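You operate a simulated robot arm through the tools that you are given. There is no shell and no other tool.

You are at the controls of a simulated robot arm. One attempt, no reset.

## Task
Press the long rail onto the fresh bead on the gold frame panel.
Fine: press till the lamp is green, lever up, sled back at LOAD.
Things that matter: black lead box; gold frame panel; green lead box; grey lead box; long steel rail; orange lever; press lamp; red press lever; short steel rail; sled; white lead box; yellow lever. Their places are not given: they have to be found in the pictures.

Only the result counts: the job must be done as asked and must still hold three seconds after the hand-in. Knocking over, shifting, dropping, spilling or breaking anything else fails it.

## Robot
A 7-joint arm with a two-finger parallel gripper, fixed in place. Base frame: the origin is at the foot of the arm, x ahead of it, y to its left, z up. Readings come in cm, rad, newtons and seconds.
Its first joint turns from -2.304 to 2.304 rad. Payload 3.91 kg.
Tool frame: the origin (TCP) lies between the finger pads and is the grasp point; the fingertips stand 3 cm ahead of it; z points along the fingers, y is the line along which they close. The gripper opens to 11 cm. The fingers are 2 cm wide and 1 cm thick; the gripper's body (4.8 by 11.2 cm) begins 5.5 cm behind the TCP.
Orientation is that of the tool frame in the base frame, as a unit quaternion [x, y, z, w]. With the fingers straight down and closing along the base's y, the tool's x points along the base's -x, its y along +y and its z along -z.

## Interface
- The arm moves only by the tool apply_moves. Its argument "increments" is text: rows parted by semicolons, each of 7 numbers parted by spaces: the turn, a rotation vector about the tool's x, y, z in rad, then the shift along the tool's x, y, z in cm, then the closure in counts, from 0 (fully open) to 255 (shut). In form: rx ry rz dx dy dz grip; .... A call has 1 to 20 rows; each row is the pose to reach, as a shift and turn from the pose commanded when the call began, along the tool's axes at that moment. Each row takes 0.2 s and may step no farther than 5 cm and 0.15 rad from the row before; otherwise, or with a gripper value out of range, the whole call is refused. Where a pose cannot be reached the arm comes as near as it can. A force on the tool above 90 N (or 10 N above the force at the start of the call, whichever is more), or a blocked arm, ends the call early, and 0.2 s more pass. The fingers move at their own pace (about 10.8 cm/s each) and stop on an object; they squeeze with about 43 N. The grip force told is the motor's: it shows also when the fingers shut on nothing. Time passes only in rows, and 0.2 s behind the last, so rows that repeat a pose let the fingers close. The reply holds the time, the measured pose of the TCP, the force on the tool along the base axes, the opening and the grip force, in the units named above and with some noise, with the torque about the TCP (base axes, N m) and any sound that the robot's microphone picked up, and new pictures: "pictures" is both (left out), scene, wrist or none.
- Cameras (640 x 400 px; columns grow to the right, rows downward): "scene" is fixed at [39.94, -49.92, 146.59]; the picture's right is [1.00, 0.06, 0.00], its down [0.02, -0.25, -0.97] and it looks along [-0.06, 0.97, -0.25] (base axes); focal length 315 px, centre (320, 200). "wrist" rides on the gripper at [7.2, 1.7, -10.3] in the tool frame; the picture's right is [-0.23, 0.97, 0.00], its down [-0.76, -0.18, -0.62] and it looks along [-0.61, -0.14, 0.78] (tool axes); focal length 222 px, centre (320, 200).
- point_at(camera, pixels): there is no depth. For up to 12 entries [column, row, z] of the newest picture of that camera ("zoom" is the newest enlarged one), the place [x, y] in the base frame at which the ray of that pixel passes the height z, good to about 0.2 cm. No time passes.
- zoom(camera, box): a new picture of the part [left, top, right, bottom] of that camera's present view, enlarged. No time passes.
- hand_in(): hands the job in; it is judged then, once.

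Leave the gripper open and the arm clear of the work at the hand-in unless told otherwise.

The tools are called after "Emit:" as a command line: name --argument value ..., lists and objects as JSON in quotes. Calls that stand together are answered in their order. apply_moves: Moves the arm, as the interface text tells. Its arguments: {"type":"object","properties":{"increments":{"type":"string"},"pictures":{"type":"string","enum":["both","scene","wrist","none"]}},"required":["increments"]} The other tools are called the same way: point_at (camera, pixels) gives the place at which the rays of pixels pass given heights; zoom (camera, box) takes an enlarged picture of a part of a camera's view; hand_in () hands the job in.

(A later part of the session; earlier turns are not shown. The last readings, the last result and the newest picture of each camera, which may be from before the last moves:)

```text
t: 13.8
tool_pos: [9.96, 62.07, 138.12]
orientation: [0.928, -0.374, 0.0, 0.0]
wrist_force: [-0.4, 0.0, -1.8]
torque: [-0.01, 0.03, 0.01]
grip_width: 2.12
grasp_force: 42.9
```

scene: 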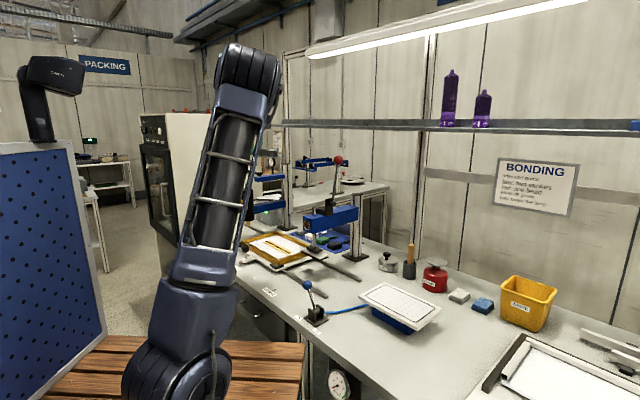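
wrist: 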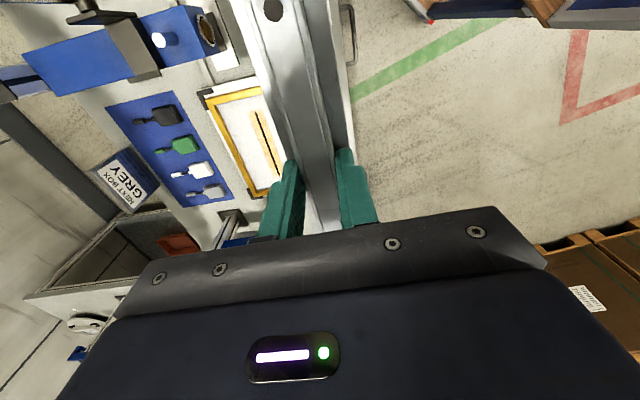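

The bead is visible in the wrist view near (257,115) to (275,175). I'll zoom in to measure it.

Emit:
zoom --camera "wrist" --box '[190, 70, 310, 210]'

Emit:
zoom --camera "scene" --box '[240, 225, 330, 280]'

Emit:
zoom --camera "wrist" --box '[60, 0, 250, 110]'

```text
2.86 times, centred on (250, 140) of wrist
```

zoom: 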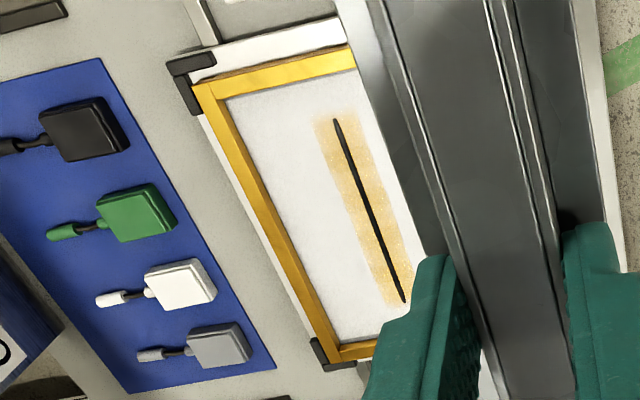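

```text
7.11 times, centred on (285, 252) of scene
```

zoom: 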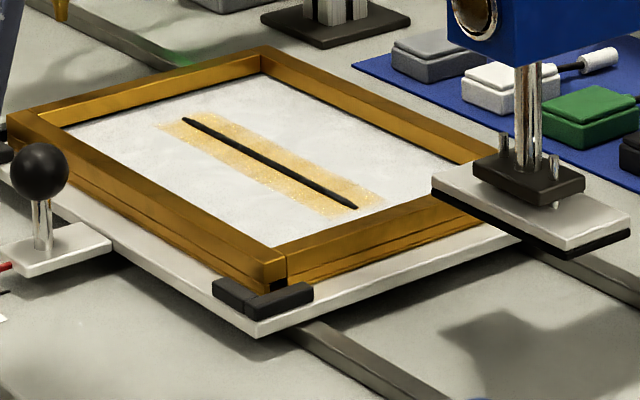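

```text
3.37 times, centred on (155, 55) of wrist
```

zoom: 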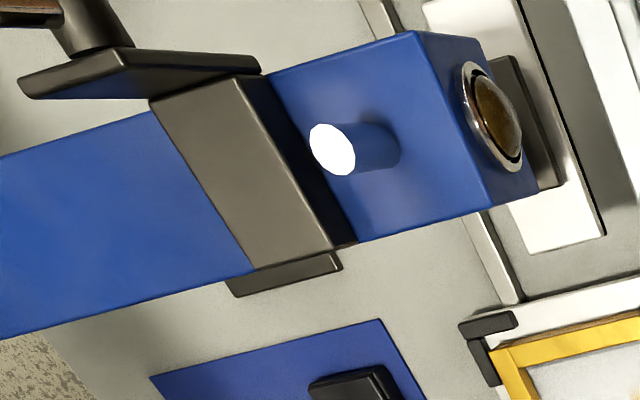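

I'll triangulate the bead ends in both cameras at several heights.

Emit:
point_at --camera "scene" --pixels '[[265.9, 240.9, 88], [265.9, 240.9, 89], [265.9, 240.9, 90], [265.9, 240.9, 91], [290.1, 253, 88], [290.1, 253, 89], [290.1, 253, 90], [290.1, 253, 91]]'

Emit:
point_at --camera "wrist" --pixels '[[279, 175.3, 88], [279, 175.3, 89], [279, 175.3, 90], [279, 175.3, 91], [255.9, 112.4, 88], [255.9, 112.4, 89], [255.9, 112.4, 90], [255.9, 112.4, 91], [272, 99, 90], [325, 200, 90]]'

```text
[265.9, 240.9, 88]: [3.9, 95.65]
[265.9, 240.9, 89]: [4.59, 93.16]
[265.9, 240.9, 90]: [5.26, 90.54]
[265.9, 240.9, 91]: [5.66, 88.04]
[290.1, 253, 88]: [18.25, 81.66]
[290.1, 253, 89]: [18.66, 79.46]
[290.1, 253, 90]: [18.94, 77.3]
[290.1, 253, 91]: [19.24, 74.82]
```

```text
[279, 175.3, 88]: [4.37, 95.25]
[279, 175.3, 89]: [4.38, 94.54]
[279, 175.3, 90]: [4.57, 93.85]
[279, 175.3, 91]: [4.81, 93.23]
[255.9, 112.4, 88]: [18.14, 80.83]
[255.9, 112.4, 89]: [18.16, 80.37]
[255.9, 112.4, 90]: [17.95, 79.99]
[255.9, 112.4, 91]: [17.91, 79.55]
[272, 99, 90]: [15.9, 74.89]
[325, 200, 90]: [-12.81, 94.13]
```

The bead ends are at about (4.3, 95.0) and (18.2, 80.6), z ≈ 88.3, 20 cm long, centre about (11.25, 87.8). The +u rail hole appears at (272,10), which matches a rail centred and aligned in the tool. I'll check the press foot corner position before moving in.

Emit:
point_at --camera "scene" --pixels '[[300.75, 249.6, 92], [300.75, 249.6, 94], [300.75, 249.6, 96], [300.75, 249.6, 98]]'

Emit:
point_at --camera "wrist" --pixels '[[239.6, 65.4, 92], [239.6, 65.4, 94], [239.6, 65.4, 96], [239.6, 65.4, 98]]'

```text
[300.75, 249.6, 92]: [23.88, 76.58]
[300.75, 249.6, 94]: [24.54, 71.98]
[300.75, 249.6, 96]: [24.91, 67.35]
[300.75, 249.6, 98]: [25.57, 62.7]
```

```text
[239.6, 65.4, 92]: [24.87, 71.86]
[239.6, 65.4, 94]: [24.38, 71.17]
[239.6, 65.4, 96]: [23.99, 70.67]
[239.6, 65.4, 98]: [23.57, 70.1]
```

The press foot's nearest edge stays about 9 cm clear of where the rail end will be. I'll move to a spot offset 7 cm toward the front of the bead, lower down, to measure the bead precisely.

Emit:
apply_moves --increments "0 0 0.005 -1.89 -1.38 3.56 255; 0 0 0.01 -3.79 -2.76 7.11 255; 0 0 0.015 -5.68 -4.15 10.67 255; 0 0 0.02 -7.58 -5.53 14.22 255; 0 0 0.02 -9.47 -6.91 17.78 255; 0 0 0.02 -11.37 -8.29 21.33 255; 0 0 0.02 -13.26 -9.68 24.89 255; 0 0 0.02 -15.16 -11.06 28.44 255; 0 0 0.02 -17.05 -12.44 32 255; 0 0 0.02 -17.05 -12.44 32 255" --pictures "both"

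```text
t: 16.0
tool_pos: [6.37, 82.96, 106.01]
orientation: [0.924, -0.383, 0.001, 0.0]
wrist_force: [0.1, 0.7, -1.7]
torque: [-0.03, -0.02, 0.04]
grip_width: 2.13
grasp_force: 43.3
```

scene: 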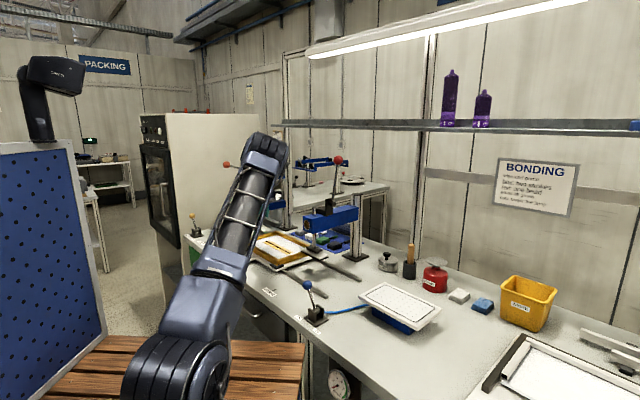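
wrist: 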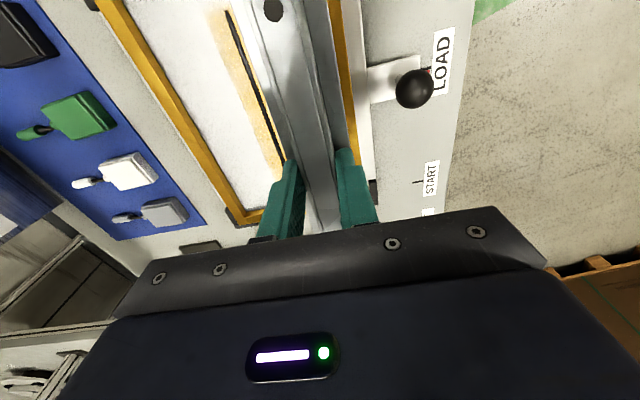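

The bead now runs from about (228,10) to (284,165). I'll zoom in for exact ends.

Emit:
zoom --camera "wrist" --box '[190, 0, 310, 75]'

Emit:
zoom --camera "wrist" --box '[220, 120, 340, 230]'

Emit:
zoom --camera "wrist" --box '[330, 20, 470, 200]'

```text
5.33 times, centred on (250, 38) of wrist
```

zoom: 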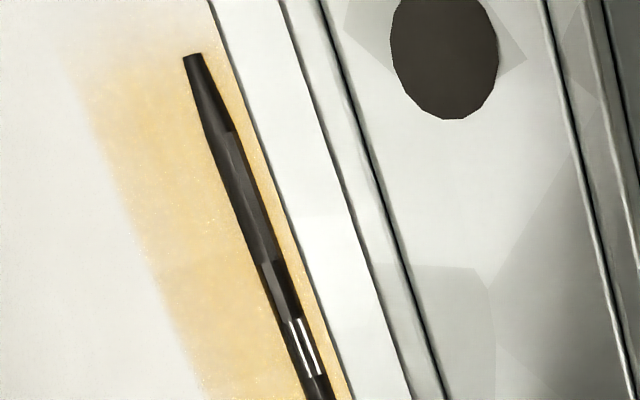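

```text
3.64 times, centred on (280, 175) of wrist
```

zoom: 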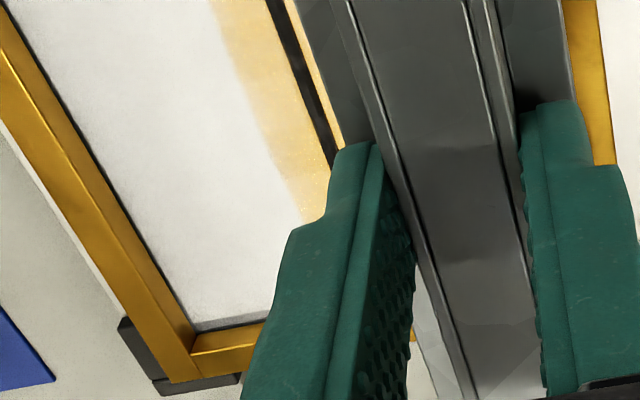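

```text
2.22 times, centred on (400, 110) of wrist
```

zoom: 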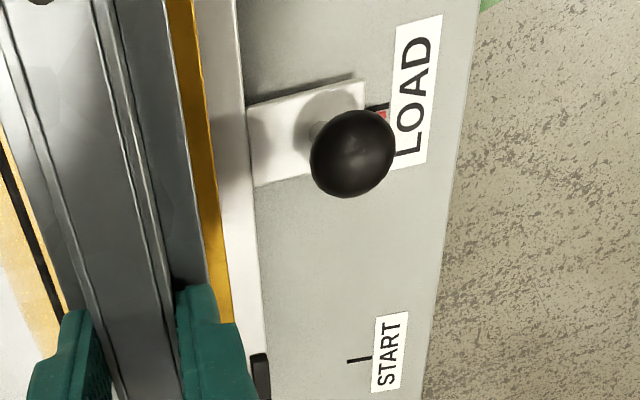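

Emit:
point_at --camera "wrist" --pixels '[[226.2, 11, 88.3], [246.8, 66.1, 88.3], [273.7, 133.8, 88.3], [279.2, 147.5, 88.3], [282.7, 162, 88.3], [226.2, 11, 87.8], [279.2, 147.5, 87.8]]'

Emit:
zoom --camera "wrist" --box '[80, 0, 260, 230]'

Emit:
zoom --camera "scene" --box '[240, 225, 330, 280]'

```text
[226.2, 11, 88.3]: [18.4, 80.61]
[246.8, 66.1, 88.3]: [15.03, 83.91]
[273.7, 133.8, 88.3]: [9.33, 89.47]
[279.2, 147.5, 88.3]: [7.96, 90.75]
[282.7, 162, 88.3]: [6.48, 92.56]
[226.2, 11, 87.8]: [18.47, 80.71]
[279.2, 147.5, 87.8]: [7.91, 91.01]
```

```text
1.74 times, centred on (170, 115) of wrist
```

zoom: 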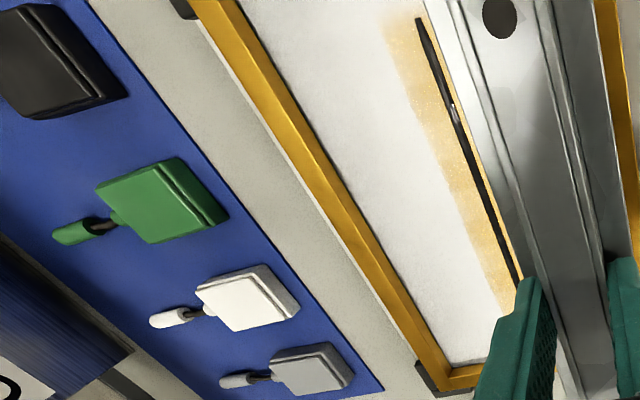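

```text
7.11 times, centred on (285, 252) of scene
```

zoom: 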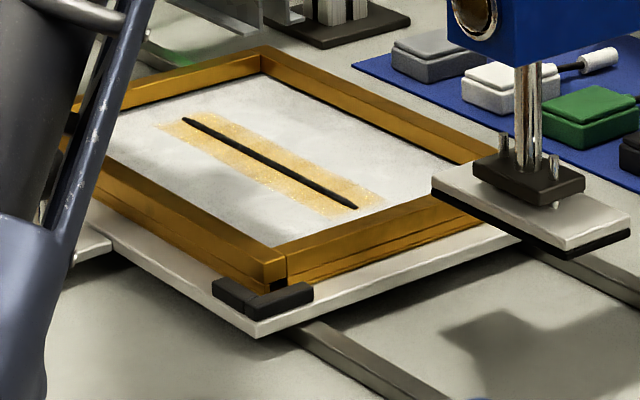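

The bead points lie on x + y ≈ 98.9, so it runs at -45°, with its centre at about (11.24, 87.7). I'll verify the frame's inside length fits the 24 cm rail.

Emit:
point_at --camera "scene" --pixels '[[276.8, 235.5, 88.2], [307.5, 247, 88.2], [279, 258.5, 91], [308, 246, 91], [276.8, 231, 91]]'

Emit:
point_at --camera "wrist" --pixels '[[243, 208, 88.2], [410, 88, 95], [388, 83, 86]]'

```text
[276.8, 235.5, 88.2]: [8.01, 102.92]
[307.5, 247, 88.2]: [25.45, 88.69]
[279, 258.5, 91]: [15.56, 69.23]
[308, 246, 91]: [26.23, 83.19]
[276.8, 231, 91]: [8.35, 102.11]
```

```text
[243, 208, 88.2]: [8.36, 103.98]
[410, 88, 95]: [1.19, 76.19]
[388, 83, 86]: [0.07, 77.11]
```

The inside of the frame spans roughly u -67.5 to -39.7, so the rail (u -66 to -42) fits. I'll move over the bead centre and lower to about 3 cm above contact.

Emit:
apply_moves --increments "0 0 0 0.05 -3.4 0 255; 0 0 0 0.1 -6.78 0 255; 0 0 0 0.1 -6.78 3.5 255; 0 0 0 0.1 -6.78 7 255; 0 0 0 0.1 -6.78 10 255; 0 0 0 0.1 -6.78 11 255; 0 0 0 0.1 -6.78 11 255" --pictures "both"

```text
t: 17.6
tool_pos: [11.17, 87.66, 94.98]
orientation: [0.924, -0.383, 0.0, -0.001]
wrist_force: [0.2, -0.1, -2.3]
torque: [0.0, -0.01, 0.0]
grip_width: 2.1
grasp_force: 43.3
```

scene: 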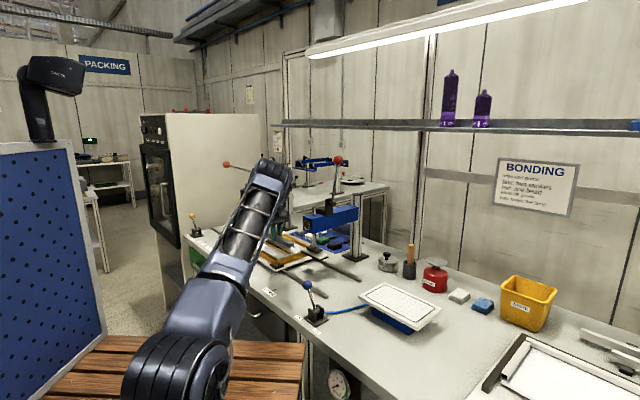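
wrist: 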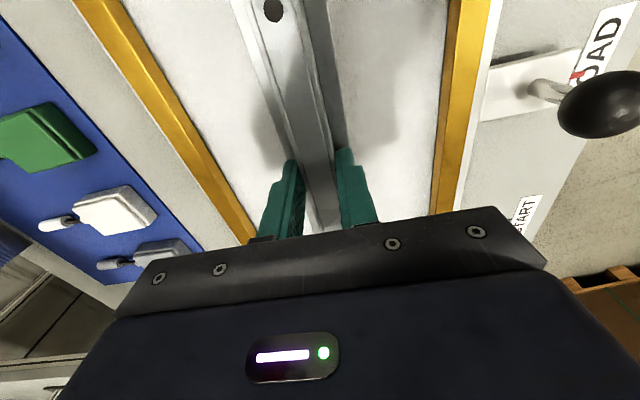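

The rail hovers over the panel inside the frame. I'll check it in the scene and wrist views.

Emit:
zoom --camera "scene" --box '[240, 215, 340, 280]'

Emit:
zoom --camera "wrist" --box '[200, 0, 460, 160]'

```text
6.15 times, centred on (290, 248) of scene
```

zoom: 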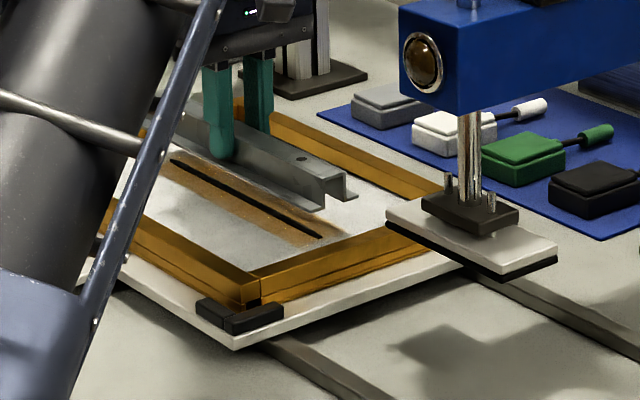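

```text
2.46 times, centred on (330, 80) of wrist
```

zoom: 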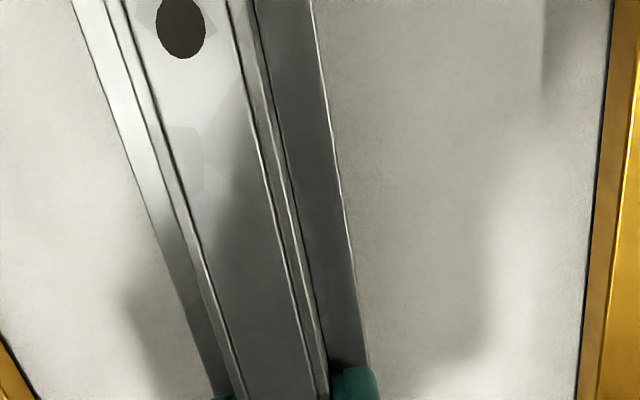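

Emit:
point_at --camera "scene" --pixels '[[289.5, 249.6, 91.2], [295.7, 247.7, 91.2], [270.4, 241.9, 88.3], [289.7, 254, 88.3]]'

```text
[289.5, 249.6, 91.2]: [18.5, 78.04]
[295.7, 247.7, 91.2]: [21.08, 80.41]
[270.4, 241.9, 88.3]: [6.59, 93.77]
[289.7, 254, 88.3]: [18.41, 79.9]
```

The rail's +u end sits at (19.8, 79.2), exactly as planned. Now I'll lower slowly toward the bead, stopping at about 0.4 cm above expected contact.

Emit:
apply_moves --increments "0 0 0 0.03 -0.03 0.8 255; 0 0 0 0.03 -0.03 1.5 255; 0 0 0 0.03 -0.03 2.1 255; 0 0 0 0.03 -0.03 2.1 255" --pictures "both"

```text
t: 18.6
tool_pos: [11.12, 87.72, 92.95]
orientation: [0.924, -0.383, 0.0, 0.0]
wrist_force: [0.2, -0.3, -1.6]
torque: [0.0, -0.03, -0.01]
grip_width: 2.12
grasp_force: 42.6
```

scene: 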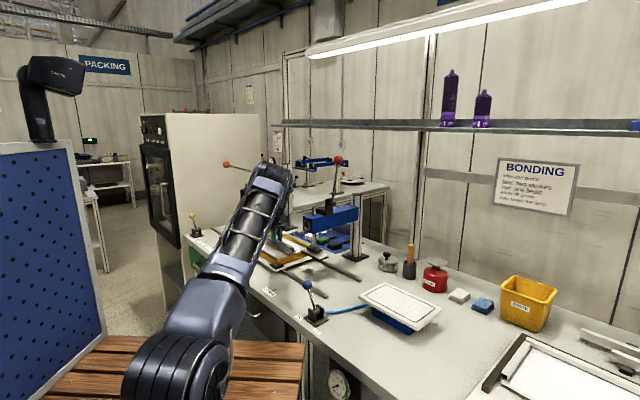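
wrist: 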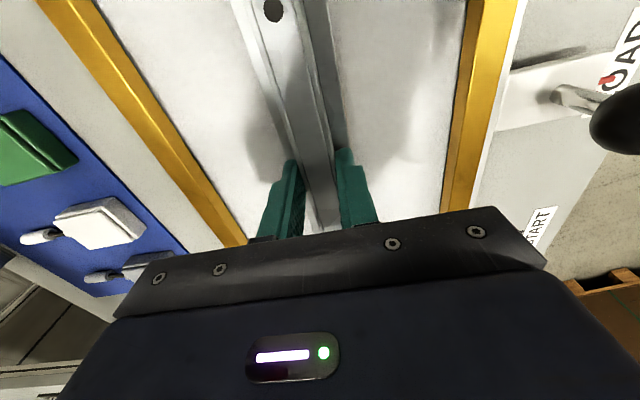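

Emit:
zoom --camera "scene" --box '[250, 225, 320, 270]'

Emit:
zoom --camera "wrist" --box '[200, 0, 460, 160]'

```text
8.89 times, centred on (285, 248) of scene
```

zoom: 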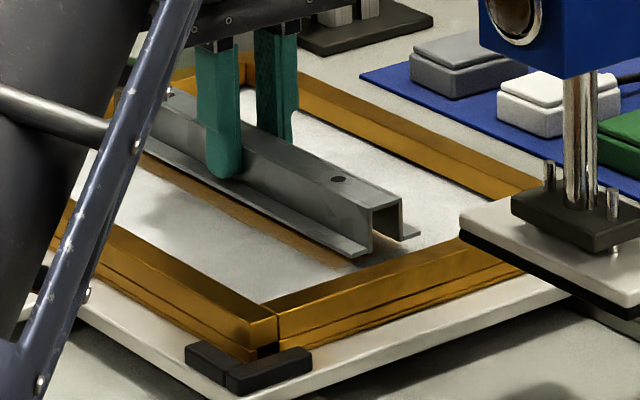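

```text
2.46 times, centred on (330, 80) of wrist
```

zoom: 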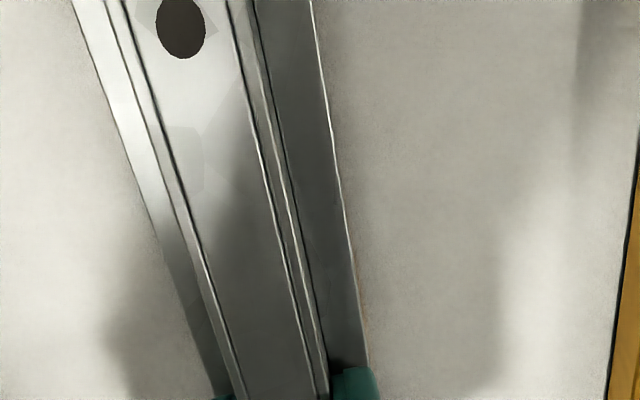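

The rail covers the primed strip and is about 0.9 cm above the panel. I'll lower in fine steps, watching the force.

Emit:
apply_moves --increments "0 0 0 0 0 0.2 255; 0 0 0 0 0 0.4 255; 0 0 0 0 0 0.55 255; 0 0 0 0 0 0.55 255" --pictures "none"

```text
t: 19.6
tool_pos: [11.22, 87.66, 92.43]
orientation: [0.924, -0.382, 0.0, 0.0]
wrist_force: [0.3, -0.2, -1.9]
torque: [0.04, 0.04, 0.01]
grip_width: 2.15
grasp_force: 43.7
```

There's no contact yet; the baseline is about -2 N from the rail's weight. I'll continue down in small steps.

Emit:
apply_moves --increments "0 0 0 0 0 0.1 255; 0 0 0 0 0 0.2 255; 0 0 0 0 0 0.2 255" --pictures "none"

```text
t: 20.4
tool_pos: [11.18, 87.65, 92.21]
orientation: [0.924, -0.383, 0.001, 0.001]
wrist_force: [0.2, 0.2, -0.9]
torque: [0.02, -0.01, -0.03]
grip_width: 2.13
grasp_force: 42.8
```

Emit:
apply_moves --increments "0 0 0 0 0 0.1 255; 0 0 0 0 0 0.15 255; 0 0 0 0 0 0.15 255" --pictures "scene"

Emit:
zoom --camera "scene" --box '[250, 225, 320, 270]'

```text
t: 21.2
tool_pos: [11.38, 87.69, 92.06]
orientation: [0.924, -0.383, 0.0, 0.0]
wrist_force: [-0.3, -0.8, -1.8]
torque: [0.0, 0.01, 0.0]
grip_width: 2.13
grasp_force: 42.6
```

scene: 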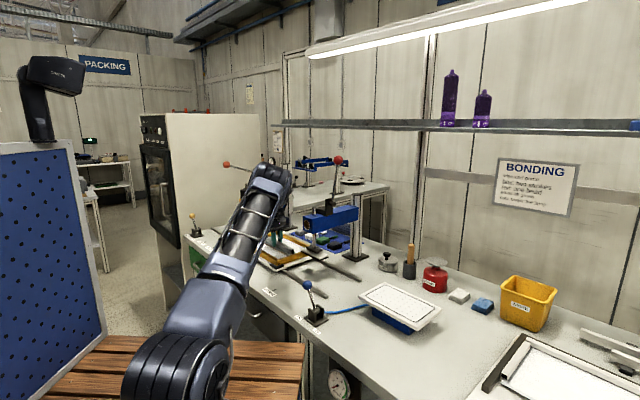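

```text
8.89 times, centred on (285, 248) of scene
```

zoom: 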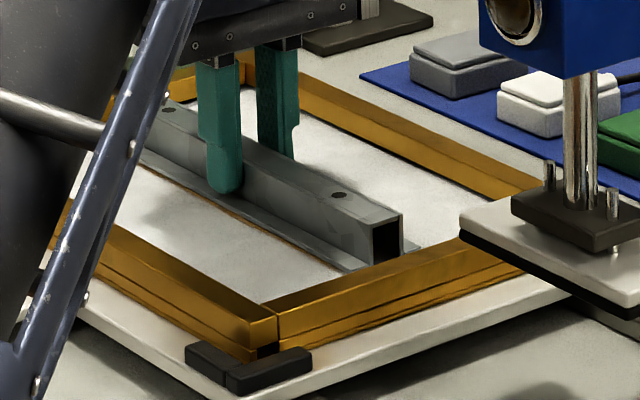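

Still only the weight shows on the sensor. I'll continue downward by 0.1 cm increments.

Emit:
apply_moves --increments "0 0 0 0 0 0.1 255; 0 0 0 0 0 0.2 255; 0 0 0 0 0 0.2 255" --pictures "none"

```text
t: 22.0
tool_pos: [11.17, 87.68, 91.72]
orientation: [0.924, -0.383, 0.001, -0.001]
wrist_force: [-0.8, 0.7, -2.1]
torque: [0.02, -0.01, 0.03]
grip_width: 2.15
grasp_force: 42.8
```

Emit:
apply_moves --increments "0 0 0 0 0 0.1 255; 0 0 0 0 0 0.15 255; 0 0 0 0 0 0.15 255" --pictures "scene"

Emit:
zoom --camera "scene" --box '[250, 225, 320, 270]'

```text
t: 22.8
tool_pos: [11.23, 87.67, 91.88]
orientation: [0.924, -0.382, 0.0, -0.002]
wrist_force: [-0.1, -1.8, 12.9]
torque: [-0.74, -0.64, -0.01]
grip_width: 2.14
grasp_force: 42.3
```

scene: 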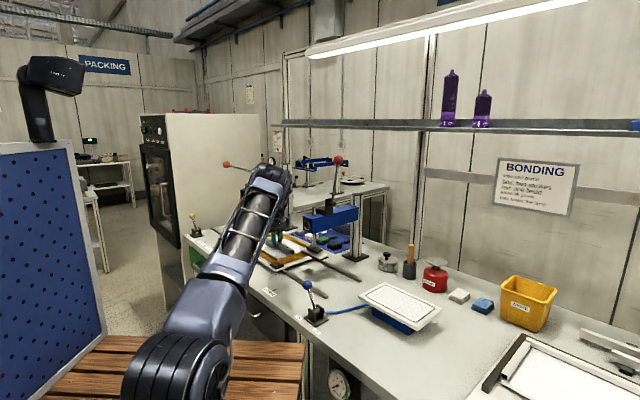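

```text
8.89 times, centred on (285, 248) of scene
```

zoom: 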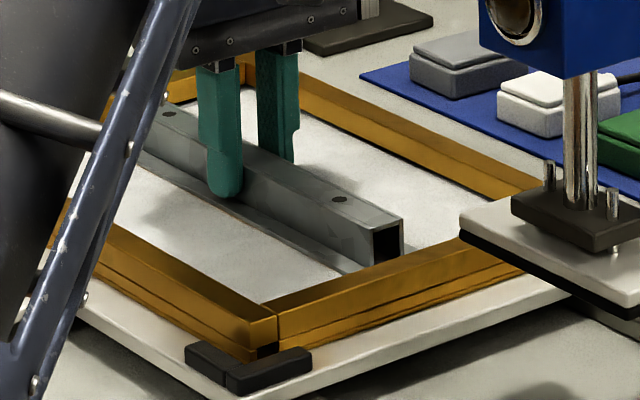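

Contact: 12.9 N upward, slightly more toward the +u half. The rail is resting on the bead. I'll ease the load slightly, then open the fingers partway.

Emit:
apply_moves --increments "0 0 0 0 0 -0.08 255; 0 0 0 0 0 -0.08 255; 0 0 0 0 0 -0.08 200; 0 0 0 0 0 -0.08 160; 0 0 0 0 0 -0.08 140; 0 0 0 0 0 -0.08 140" --pictures "both"

Emit:
zoom --camera "scene" --box '[250, 225, 320, 270]'

```text
t: 24.2
tool_pos: [11.25, 87.66, 91.7]
orientation: [0.924, -0.382, 0.0, 0.0]
wrist_force: [0.6, 0.0, -0.8]
torque: [0.02, 0.05, 0.03]
grip_width: 5.0
grasp_force: 0.1
```

scene: 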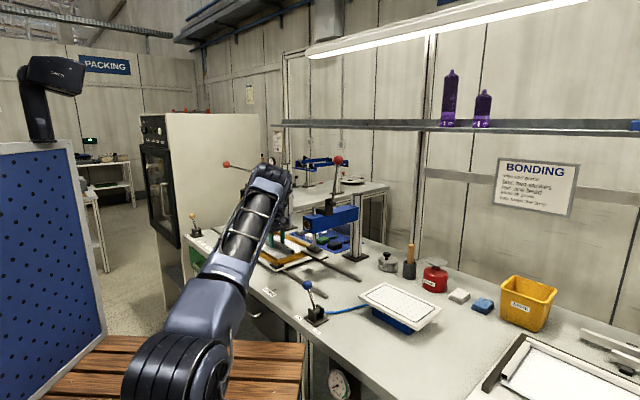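
wrist: 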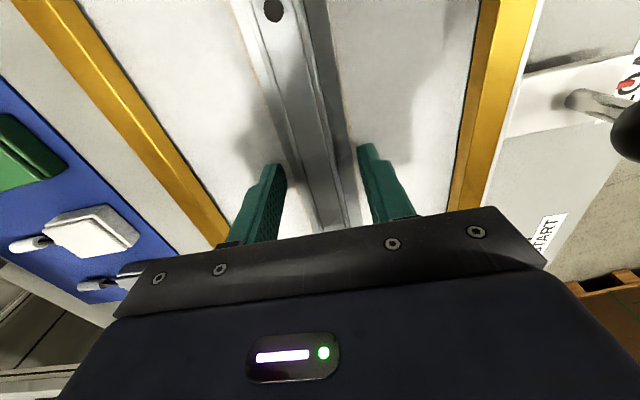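

```text
8.89 times, centred on (285, 248) of scene
```

zoom: 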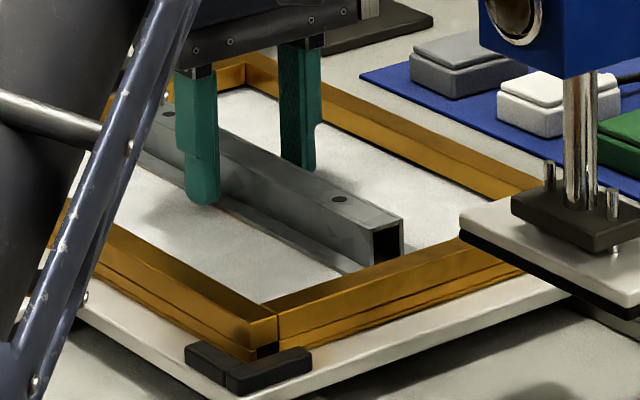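

Released, and the rail stayed put. I'll lift straight up and look at the rail position.

Emit:
apply_moves --increments "0 0 0 0 0 -1 140; 0 0 0 0 0 -3 140; 0 0 0 0 0 -6 140; 0 0 0 0 0 -10 140; 0 0 0 0 0 -14 140; 0 0 0 0 0 -18 140; 0 0 0 0 0 -18 140" --pictures "both"

Emit:
zoom --camera "wrist" --box '[180, 0, 480, 200]'

Emit:
zoom --camera "scene" --box '[240, 220, 330, 275]'

```text
t: 25.8
tool_pos: [11.26, 87.77, 109.84]
orientation: [0.924, -0.383, 0.0, 0.0]
wrist_force: [0.0, 0.5, 0.4]
torque: [0.02, 0.01, 0.02]
grip_width: 4.96
grasp_force: 0.0
```

scene: 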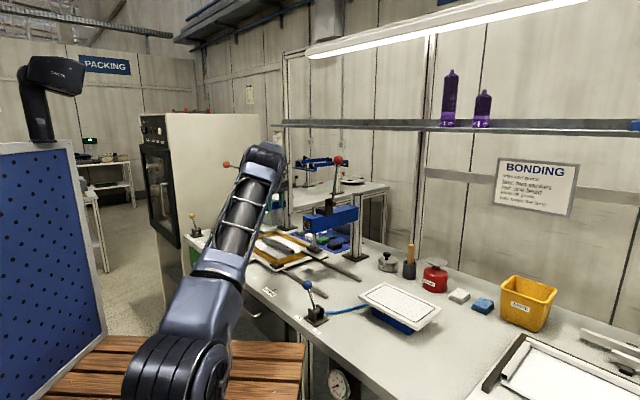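
wrist: 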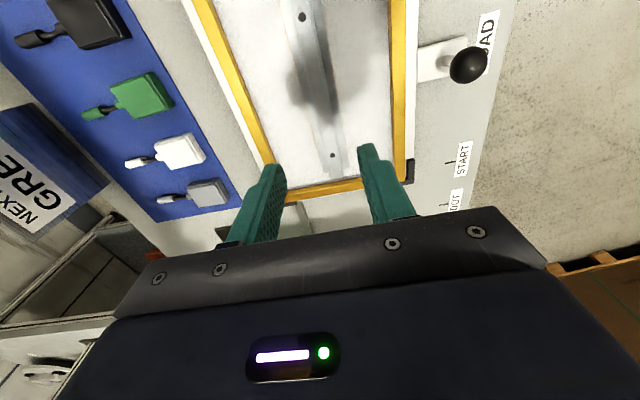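

```text
2.00 times, centred on (330, 100) of wrist
```

zoom: 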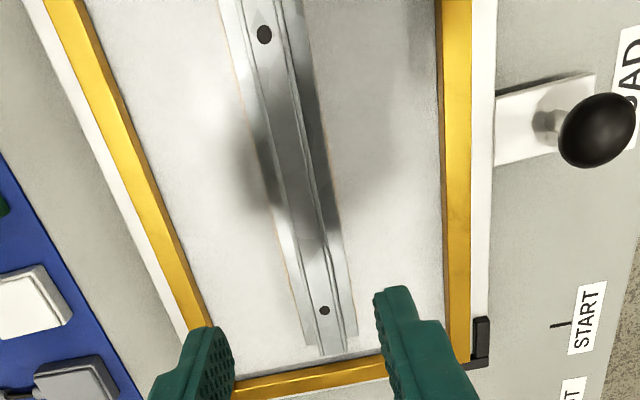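

```text
7.11 times, centred on (285, 248) of scene
```

zoom: 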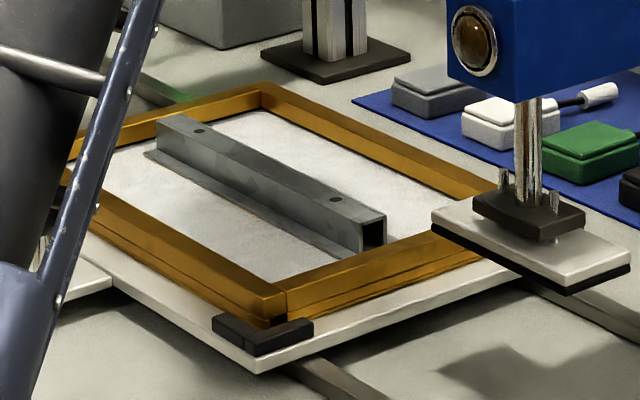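

The rail sits nicely on the strip, with thin amber margins on both sides. I'll check hole positions and triangulate the sled's black knob: wrist (468,65), and scene (245.4,248.6) from before.

Emit:
point_at --camera "wrist" --pixels '[[302, 17, 90.6], [332, 155, 90.6], [468, 65, 90], [468, 65, 91], [468, 65, 92], [468, 65, 93], [468, 65, 94], [431, 64, 86.5]]'

Emit:
point_at --camera "scene" --pixels '[[245.4, 248.6, 90], [245.4, 248.6, 91], [245.4, 248.6, 92], [245.4, 248.6, 93], [245.4, 248.6, 94]]'

Emit:
zoom --camera "wrist" --box '[400, 20, 520, 120]'

```text
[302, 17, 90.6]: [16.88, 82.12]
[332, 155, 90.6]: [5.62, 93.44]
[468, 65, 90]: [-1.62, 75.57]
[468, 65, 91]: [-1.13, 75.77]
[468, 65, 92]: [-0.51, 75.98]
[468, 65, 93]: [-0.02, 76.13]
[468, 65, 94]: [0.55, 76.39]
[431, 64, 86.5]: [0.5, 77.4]
```

```text
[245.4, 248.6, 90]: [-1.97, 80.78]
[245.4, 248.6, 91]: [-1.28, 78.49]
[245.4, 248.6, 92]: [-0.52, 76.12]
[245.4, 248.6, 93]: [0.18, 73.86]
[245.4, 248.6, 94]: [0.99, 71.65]
```

```text
4.00 times, centred on (460, 70) of wrist
```

zoom: 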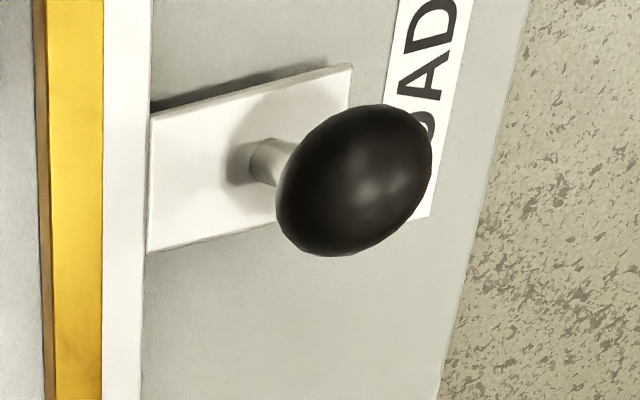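

The rail is centred on the bead: holes at (16.9, 82.1) and (5.6, 93.4), at -45.1°. The knob centre is at (-0.5, 76.05, 92.0). I'll move above it and turn the tool so that the fingers close along the sled's travel direction.

Emit:
apply_moves --increments "0 0 0.143 0 1.5 -1 140; 0 0 0.286 0 3 -2 140; 0 0 0.428 0 4.5 -2 140; 0 0 0.571 0 6 -2 100; 0 0 0.714 0 7.6 -2 50; 0 0 0.857 0 9.1 -1 0; 0 0 1 0 10.6 0 0; 0 0 1.143 0 12.1 1 0; 0 0 1.285 0 13.6 2 0; 0 0 1.428 0 15.1 3 0; 0 0 1.571 0 16.6 4 0; 0 0 1.571 0 16.6 4 0" --pictures "both"

```text
t: 28.4
tool_pos: [-0.33, 75.91, 105.79]
orientation: [-0.382, 0.924, 0.0, 0.0]
wrist_force: [-0.6, 0.6, -0.9]
torque: [-0.02, -0.04, 0.02]
grip_width: 10.96
grasp_force: 0.1
```

scene: 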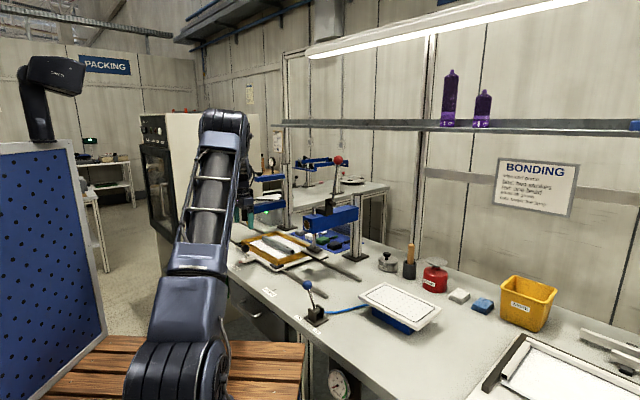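
wrist: 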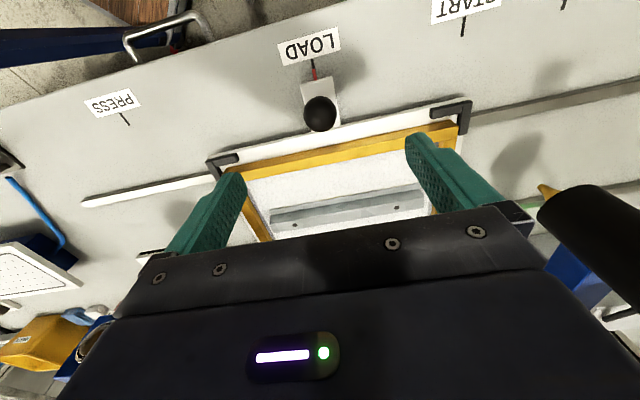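

The knob is at (320,112) in the wrist view, right where it should be for a vertical descent. I'll zoom to check fine centring and the pointer against the LOAD tick.

Emit:
zoom --camera "wrist" --box '[270, 20, 370, 140]'

Emit:
zoom --camera "scene" --box '[280, 200, 350, 245]'

```text
3.33 times, centred on (320, 80) of wrist
```

zoom: 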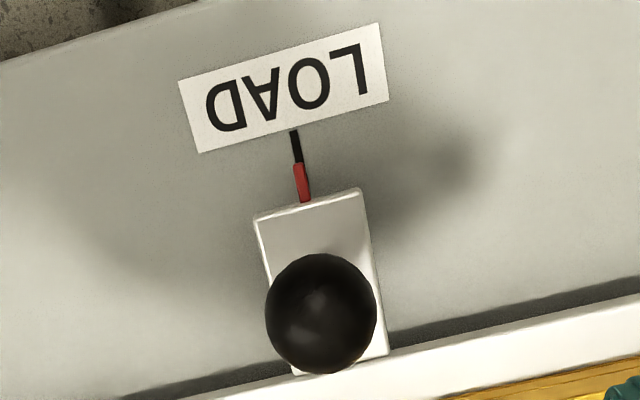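

```text
8.89 times, centred on (315, 222) of scene
```

zoom: 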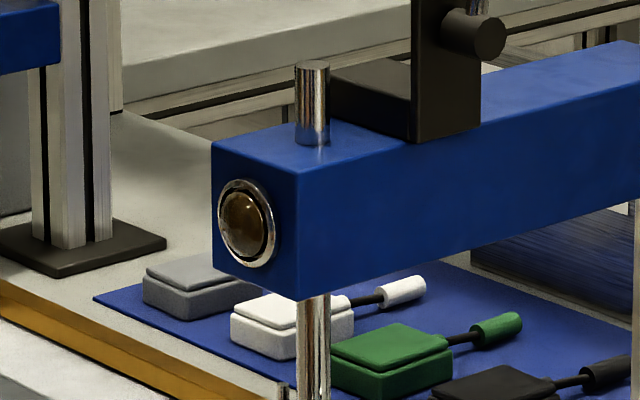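

The pointer is lined up with the LOAD tick and the knob is centred. I'll descend so the pads straddle the ball.

Emit:
apply_moves --increments "0 0 0 0 0 4 0; 0 0 0 0 0 8 0; 0 0 0 0 0 11.5 0; 0 0 0 0 0 13.6 0; 0 0 0 0 0 13.6 0" --pictures "wrist"

```text
t: 29.6
tool_pos: [-0.41, 75.84, 92.06]
orientation: [-0.383, 0.924, 0.0, 0.0]
wrist_force: [0.4, 0.2, 0.5]
torque: [-0.02, 0.01, -0.02]
grip_width: 10.98
grasp_force: 0.1
```

wrist: 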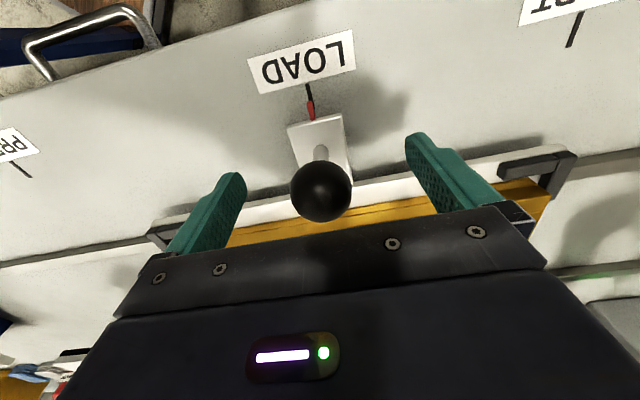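

The ball is at (321,190), exactly at the TCP. I'll close on it gently.

Emit:
apply_moves --increments "0 0 0 0 0 0 100; 0 0 0 0 0 0 150; 0 0 0 0 0 0 180; 0 0 0 0 0 0 220; 0 0 0 0 0 0 255; 0 0 0 0 0 0 255" --pictures "wrist"

```text
t: 31.0
tool_pos: [-0.49, 75.96, 92.15]
orientation: [-0.383, 0.924, 0.0, 0.0]
wrist_force: [-1.2, 1.7, -1.2]
torque: [0.15, -0.08, 0.01]
grip_width: 3.54
grasp_force: 45.1
```

wrist: 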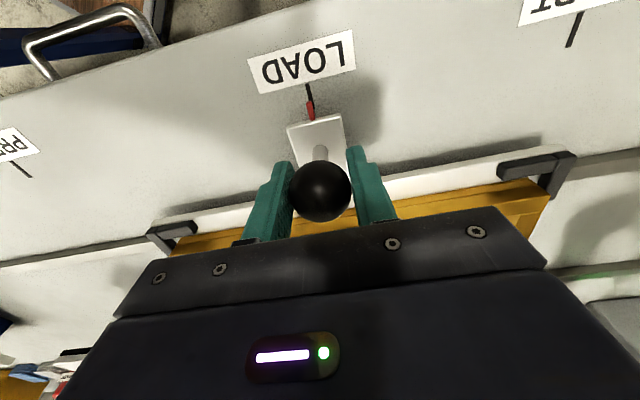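

Gripped at 3.54 cm. I'll query the two ticks from this view for the travel distance, then start the slide gently.

Emit:
point_at --camera "wrist" --pixels '[[308, 87, 85], [22, 170, 85], [310, 109, 85.5]]'

Emit:
apply_moves --increments "0 0 0 0 -0.3 0 255; 0 0 0 0 -0.8 0 255; 0 0 0 0 -1.5 0 255; 0 0 0 0 -2.4 0 255; 0 0 0 0 -3.4 0 255; 0 0 0 0 -4.4 0 255; 0 0 0 0 -5.4 0 255; 0 0 0 0 -6.4 0 255; 0 0 0 0 -7.3 0 255; 0 0 0 0 -8 0 255; 0 0 0 0 -8.5 0 255; 0 0 0 0 -8.7 0 255" --pictures "both"

```text
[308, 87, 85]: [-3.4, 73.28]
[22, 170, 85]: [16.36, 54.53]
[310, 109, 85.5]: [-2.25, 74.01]
```

```text
t: 33.6
tool_pos: [5.74, 69.81, 92.12]
orientation: [-0.383, 0.924, -0.002, -0.001]
wrist_force: [0.6, 2.7, -21.3]
torque: [0.35, -0.37, -0.01]
grip_width: 3.56
grasp_force: 45.1
```

scene: 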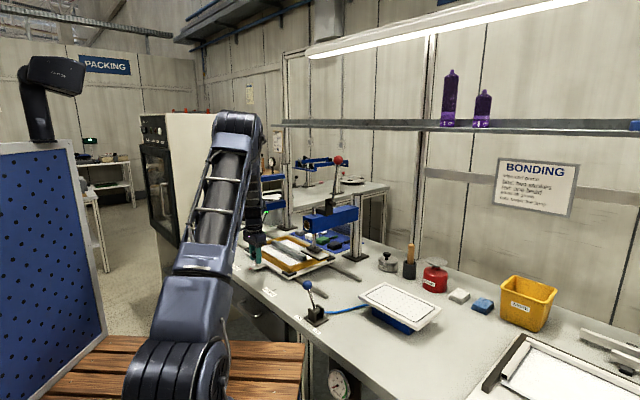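
wrist: 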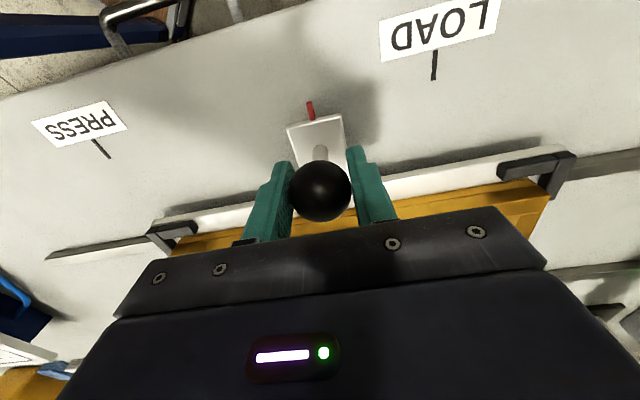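

The sled follows. The force shows -21 N in z (I'm pulling up slightly on the knob), so I'll lower the command by 0.2 cm and continue the slide.

Emit:
apply_moves --increments "0 0 0 0 0 0.1 255; 0 0 0 0 -0.3 0.2 255; 0 0 0 0 -0.9 0.2 255; 0 0 0 0 -1.7 0.2 255; 0 0 0 0 -2.7 0.2 255; 0 0 0 0 -3.7 0.2 255; 0 0 0 0 -4.7 0.2 255; 0 0 0 0 -5.7 0.2 255; 0 0 0 0 -6.7 0.2 255; 0 0 0 0 -7.7 0.2 255; 0 0 0 0 -8.6 0.2 255; 0 0 0 0 -9.3 0.2 255; 0 0 0 0 -9.8 0.2 255; 0 0 0 0 -10 0.2 255; 0 0 0 0 -10 0.2 255" --pictures "both"

```text
t: 36.8
tool_pos: [12.83, 62.65, 92.04]
orientation: [-0.383, 0.924, -0.001, 0.0]
wrist_force: [8.2, 7.7, 22.5]
torque: [-0.16, 0.2, -0.11]
grip_width: 3.53
grasp_force: 44.9
```

scene: 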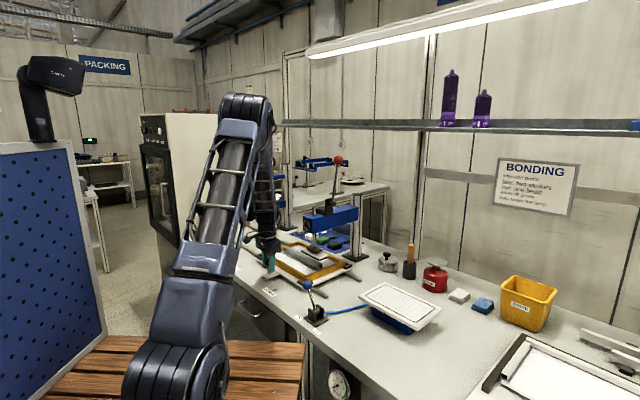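
wrist: 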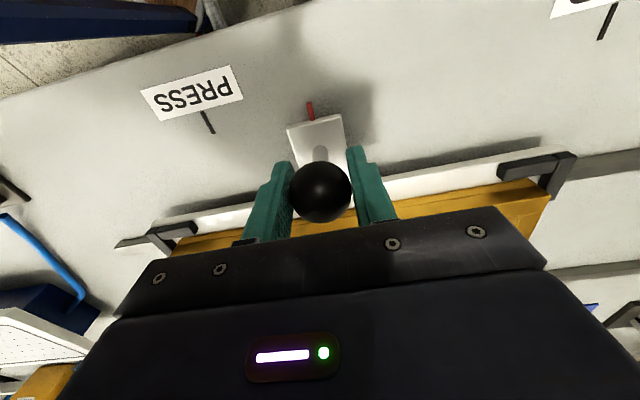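

I'm pushing down a bit now (22 N), so I'll trim back 0.2 cm. I'll measure the remaining distance from the red pointer (310,108) to the PRESS tick (208,122).

Emit:
point_at --camera "wrist" --pixels '[[205, 115, 85], [211, 131, 85], [309, 103, 85], [311, 118, 85], [309, 103, 86], [311, 118, 86]]'

Emit:
zoom --camera "scene" --box '[250, 200, 370, 290]'

```text
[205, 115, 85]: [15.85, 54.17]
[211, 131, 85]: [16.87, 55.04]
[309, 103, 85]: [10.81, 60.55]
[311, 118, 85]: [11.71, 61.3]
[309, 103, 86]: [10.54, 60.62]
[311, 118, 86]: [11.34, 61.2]
```

```text
4.44 times, centred on (310, 245) of scene
```

zoom: 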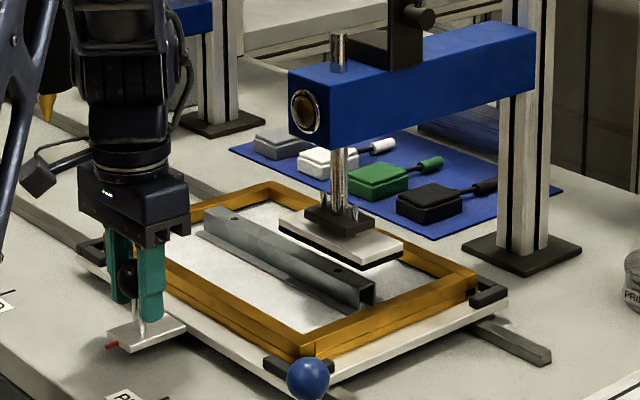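

Emit:
point_at --camera "scene" --pixels '[[301, 250, 94.4], [319.5, 257.5, 94.4], [328.7, 255.5, 94.4], [310, 247.5, 94.4], [315.5, 219, 107]]'

Emit:
apply_moves --increments "0 0 0 -0.05 0 -0.15 255; 0 0 0 -0.08 -0.3 -0.2 255; 0 0 0 -0.08 -0.9 -0.2 255; 0 0 0 -0.08 -1.7 -0.2 255; 0 0 0 -0.08 -2.6 -0.2 255; 0 0 0 -0.08 -3.6 -0.2 255; 0 0 0 -0.08 -4.6 -0.2 255; 0 0 0 -0.08 -5.5 -0.2 255; 0 0 0 -0.08 -6.3 -0.2 255; 0 0 0 -0.08 -7 -0.2 255; 0 0 0 -0.08 -7.5 -0.2 255; 0 0 0 -0.08 -7.8 -0.2 255; 0 0 0 -0.08 -7.8 -0.2 255" --pictures "both"

```text
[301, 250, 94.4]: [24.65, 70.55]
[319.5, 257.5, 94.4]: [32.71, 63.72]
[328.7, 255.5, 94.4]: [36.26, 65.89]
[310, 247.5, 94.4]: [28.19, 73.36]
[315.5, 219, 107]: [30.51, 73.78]
```

```text
t: 39.6
tool_pos: [18.38, 57.2, 92.11]
orientation: [-0.383, 0.924, 0.0, -0.001]
wrist_force: [-4.4, -9.7, -25.3]
torque: [-0.07, 0.1, -0.02]
grip_width: 3.55
grasp_force: 45.2
```

scene: 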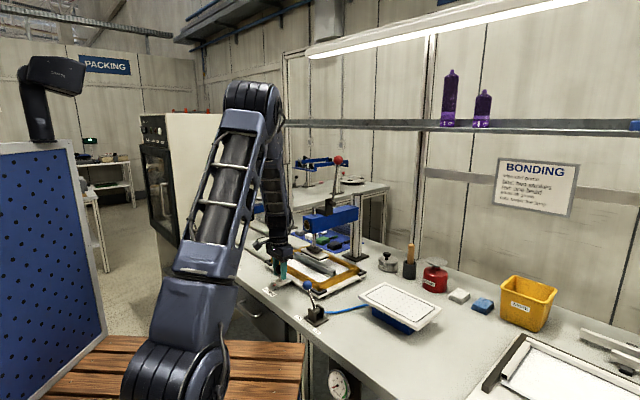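
wrist: 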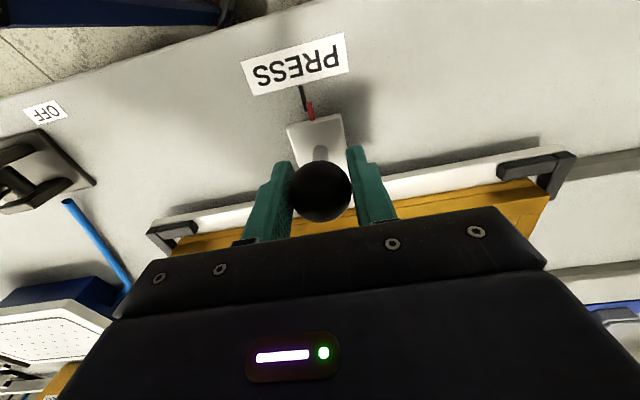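

Almost there. I'll zoom on the pointer and the PRESS tick.

Emit:
zoom --camera "wrist" --box '[270, 60, 360, 140]'

Emit:
point_at --camera "wrist" --pixels '[[300, 88, 85], [305, 108, 85], [310, 104, 85], [311, 118, 85]]'

```text
5.00 times, centred on (315, 100) of wrist
```

zoom: 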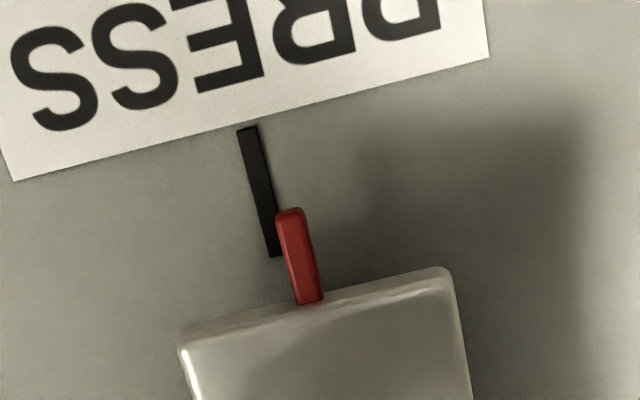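

```text
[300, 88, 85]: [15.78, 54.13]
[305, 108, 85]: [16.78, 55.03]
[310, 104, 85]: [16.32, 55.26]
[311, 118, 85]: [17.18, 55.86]
```

The pointer is about 0.4 cm short of the PRESS tick. I'll nudge the final bit and relax the vertical force.

Emit:
apply_moves --increments "0 0 0 0.04 -0.1 0.1 255; 0 0 0 0.04 -0.25 0.1 255; 0 0 0 0.04 -0.42 0.1 255; 0 0 0 0.04 -0.42 0.1 255; 0 0 0 0.04 -0.42 0.1 255" --pictures "both"

Emit:
zoom --camera "wrist" --box '[270, 60, 360, 140]'

Emit:
zoom --camera "scene" --box '[250, 200, 380, 300]'

```text
t: 40.8
tool_pos: [18.64, 56.92, 92.1]
orientation: [-0.382, 0.924, 0.001, 0.0]
wrist_force: [-5.1, -6.0, 5.8]
torque: [0.04, 0.1, -0.02]
grip_width: 3.54
grasp_force: 45.0
```

scene: 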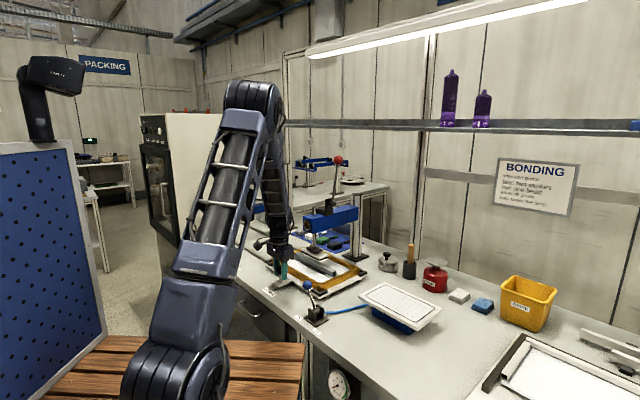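
wrist: 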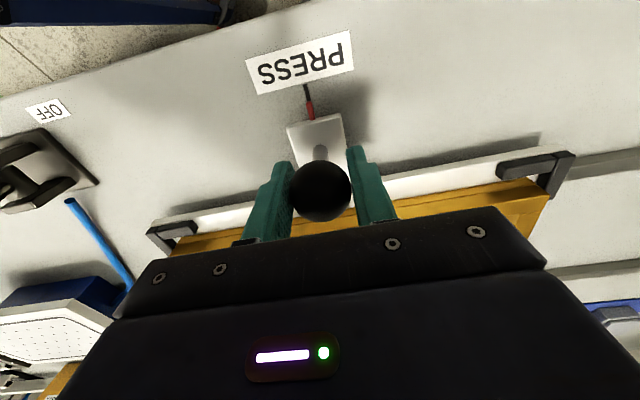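

```text
5.00 times, centred on (315, 100) of wrist
```

zoom: 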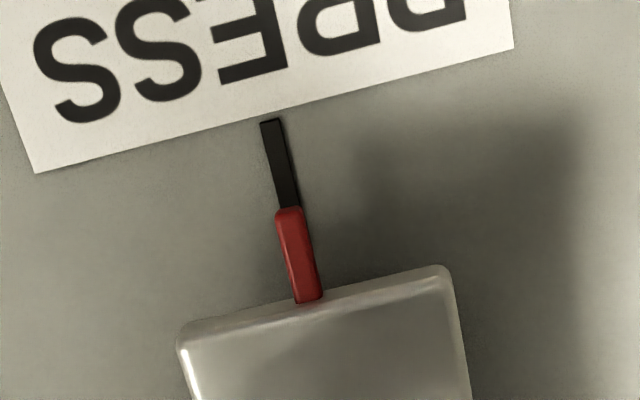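

```text
4.00 times, centred on (315, 250) of scene
```

zoom: 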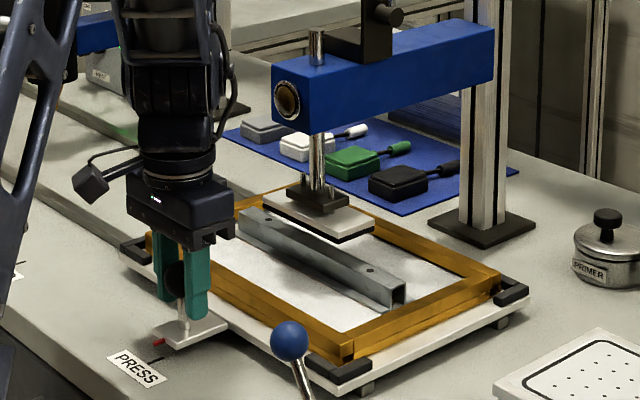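

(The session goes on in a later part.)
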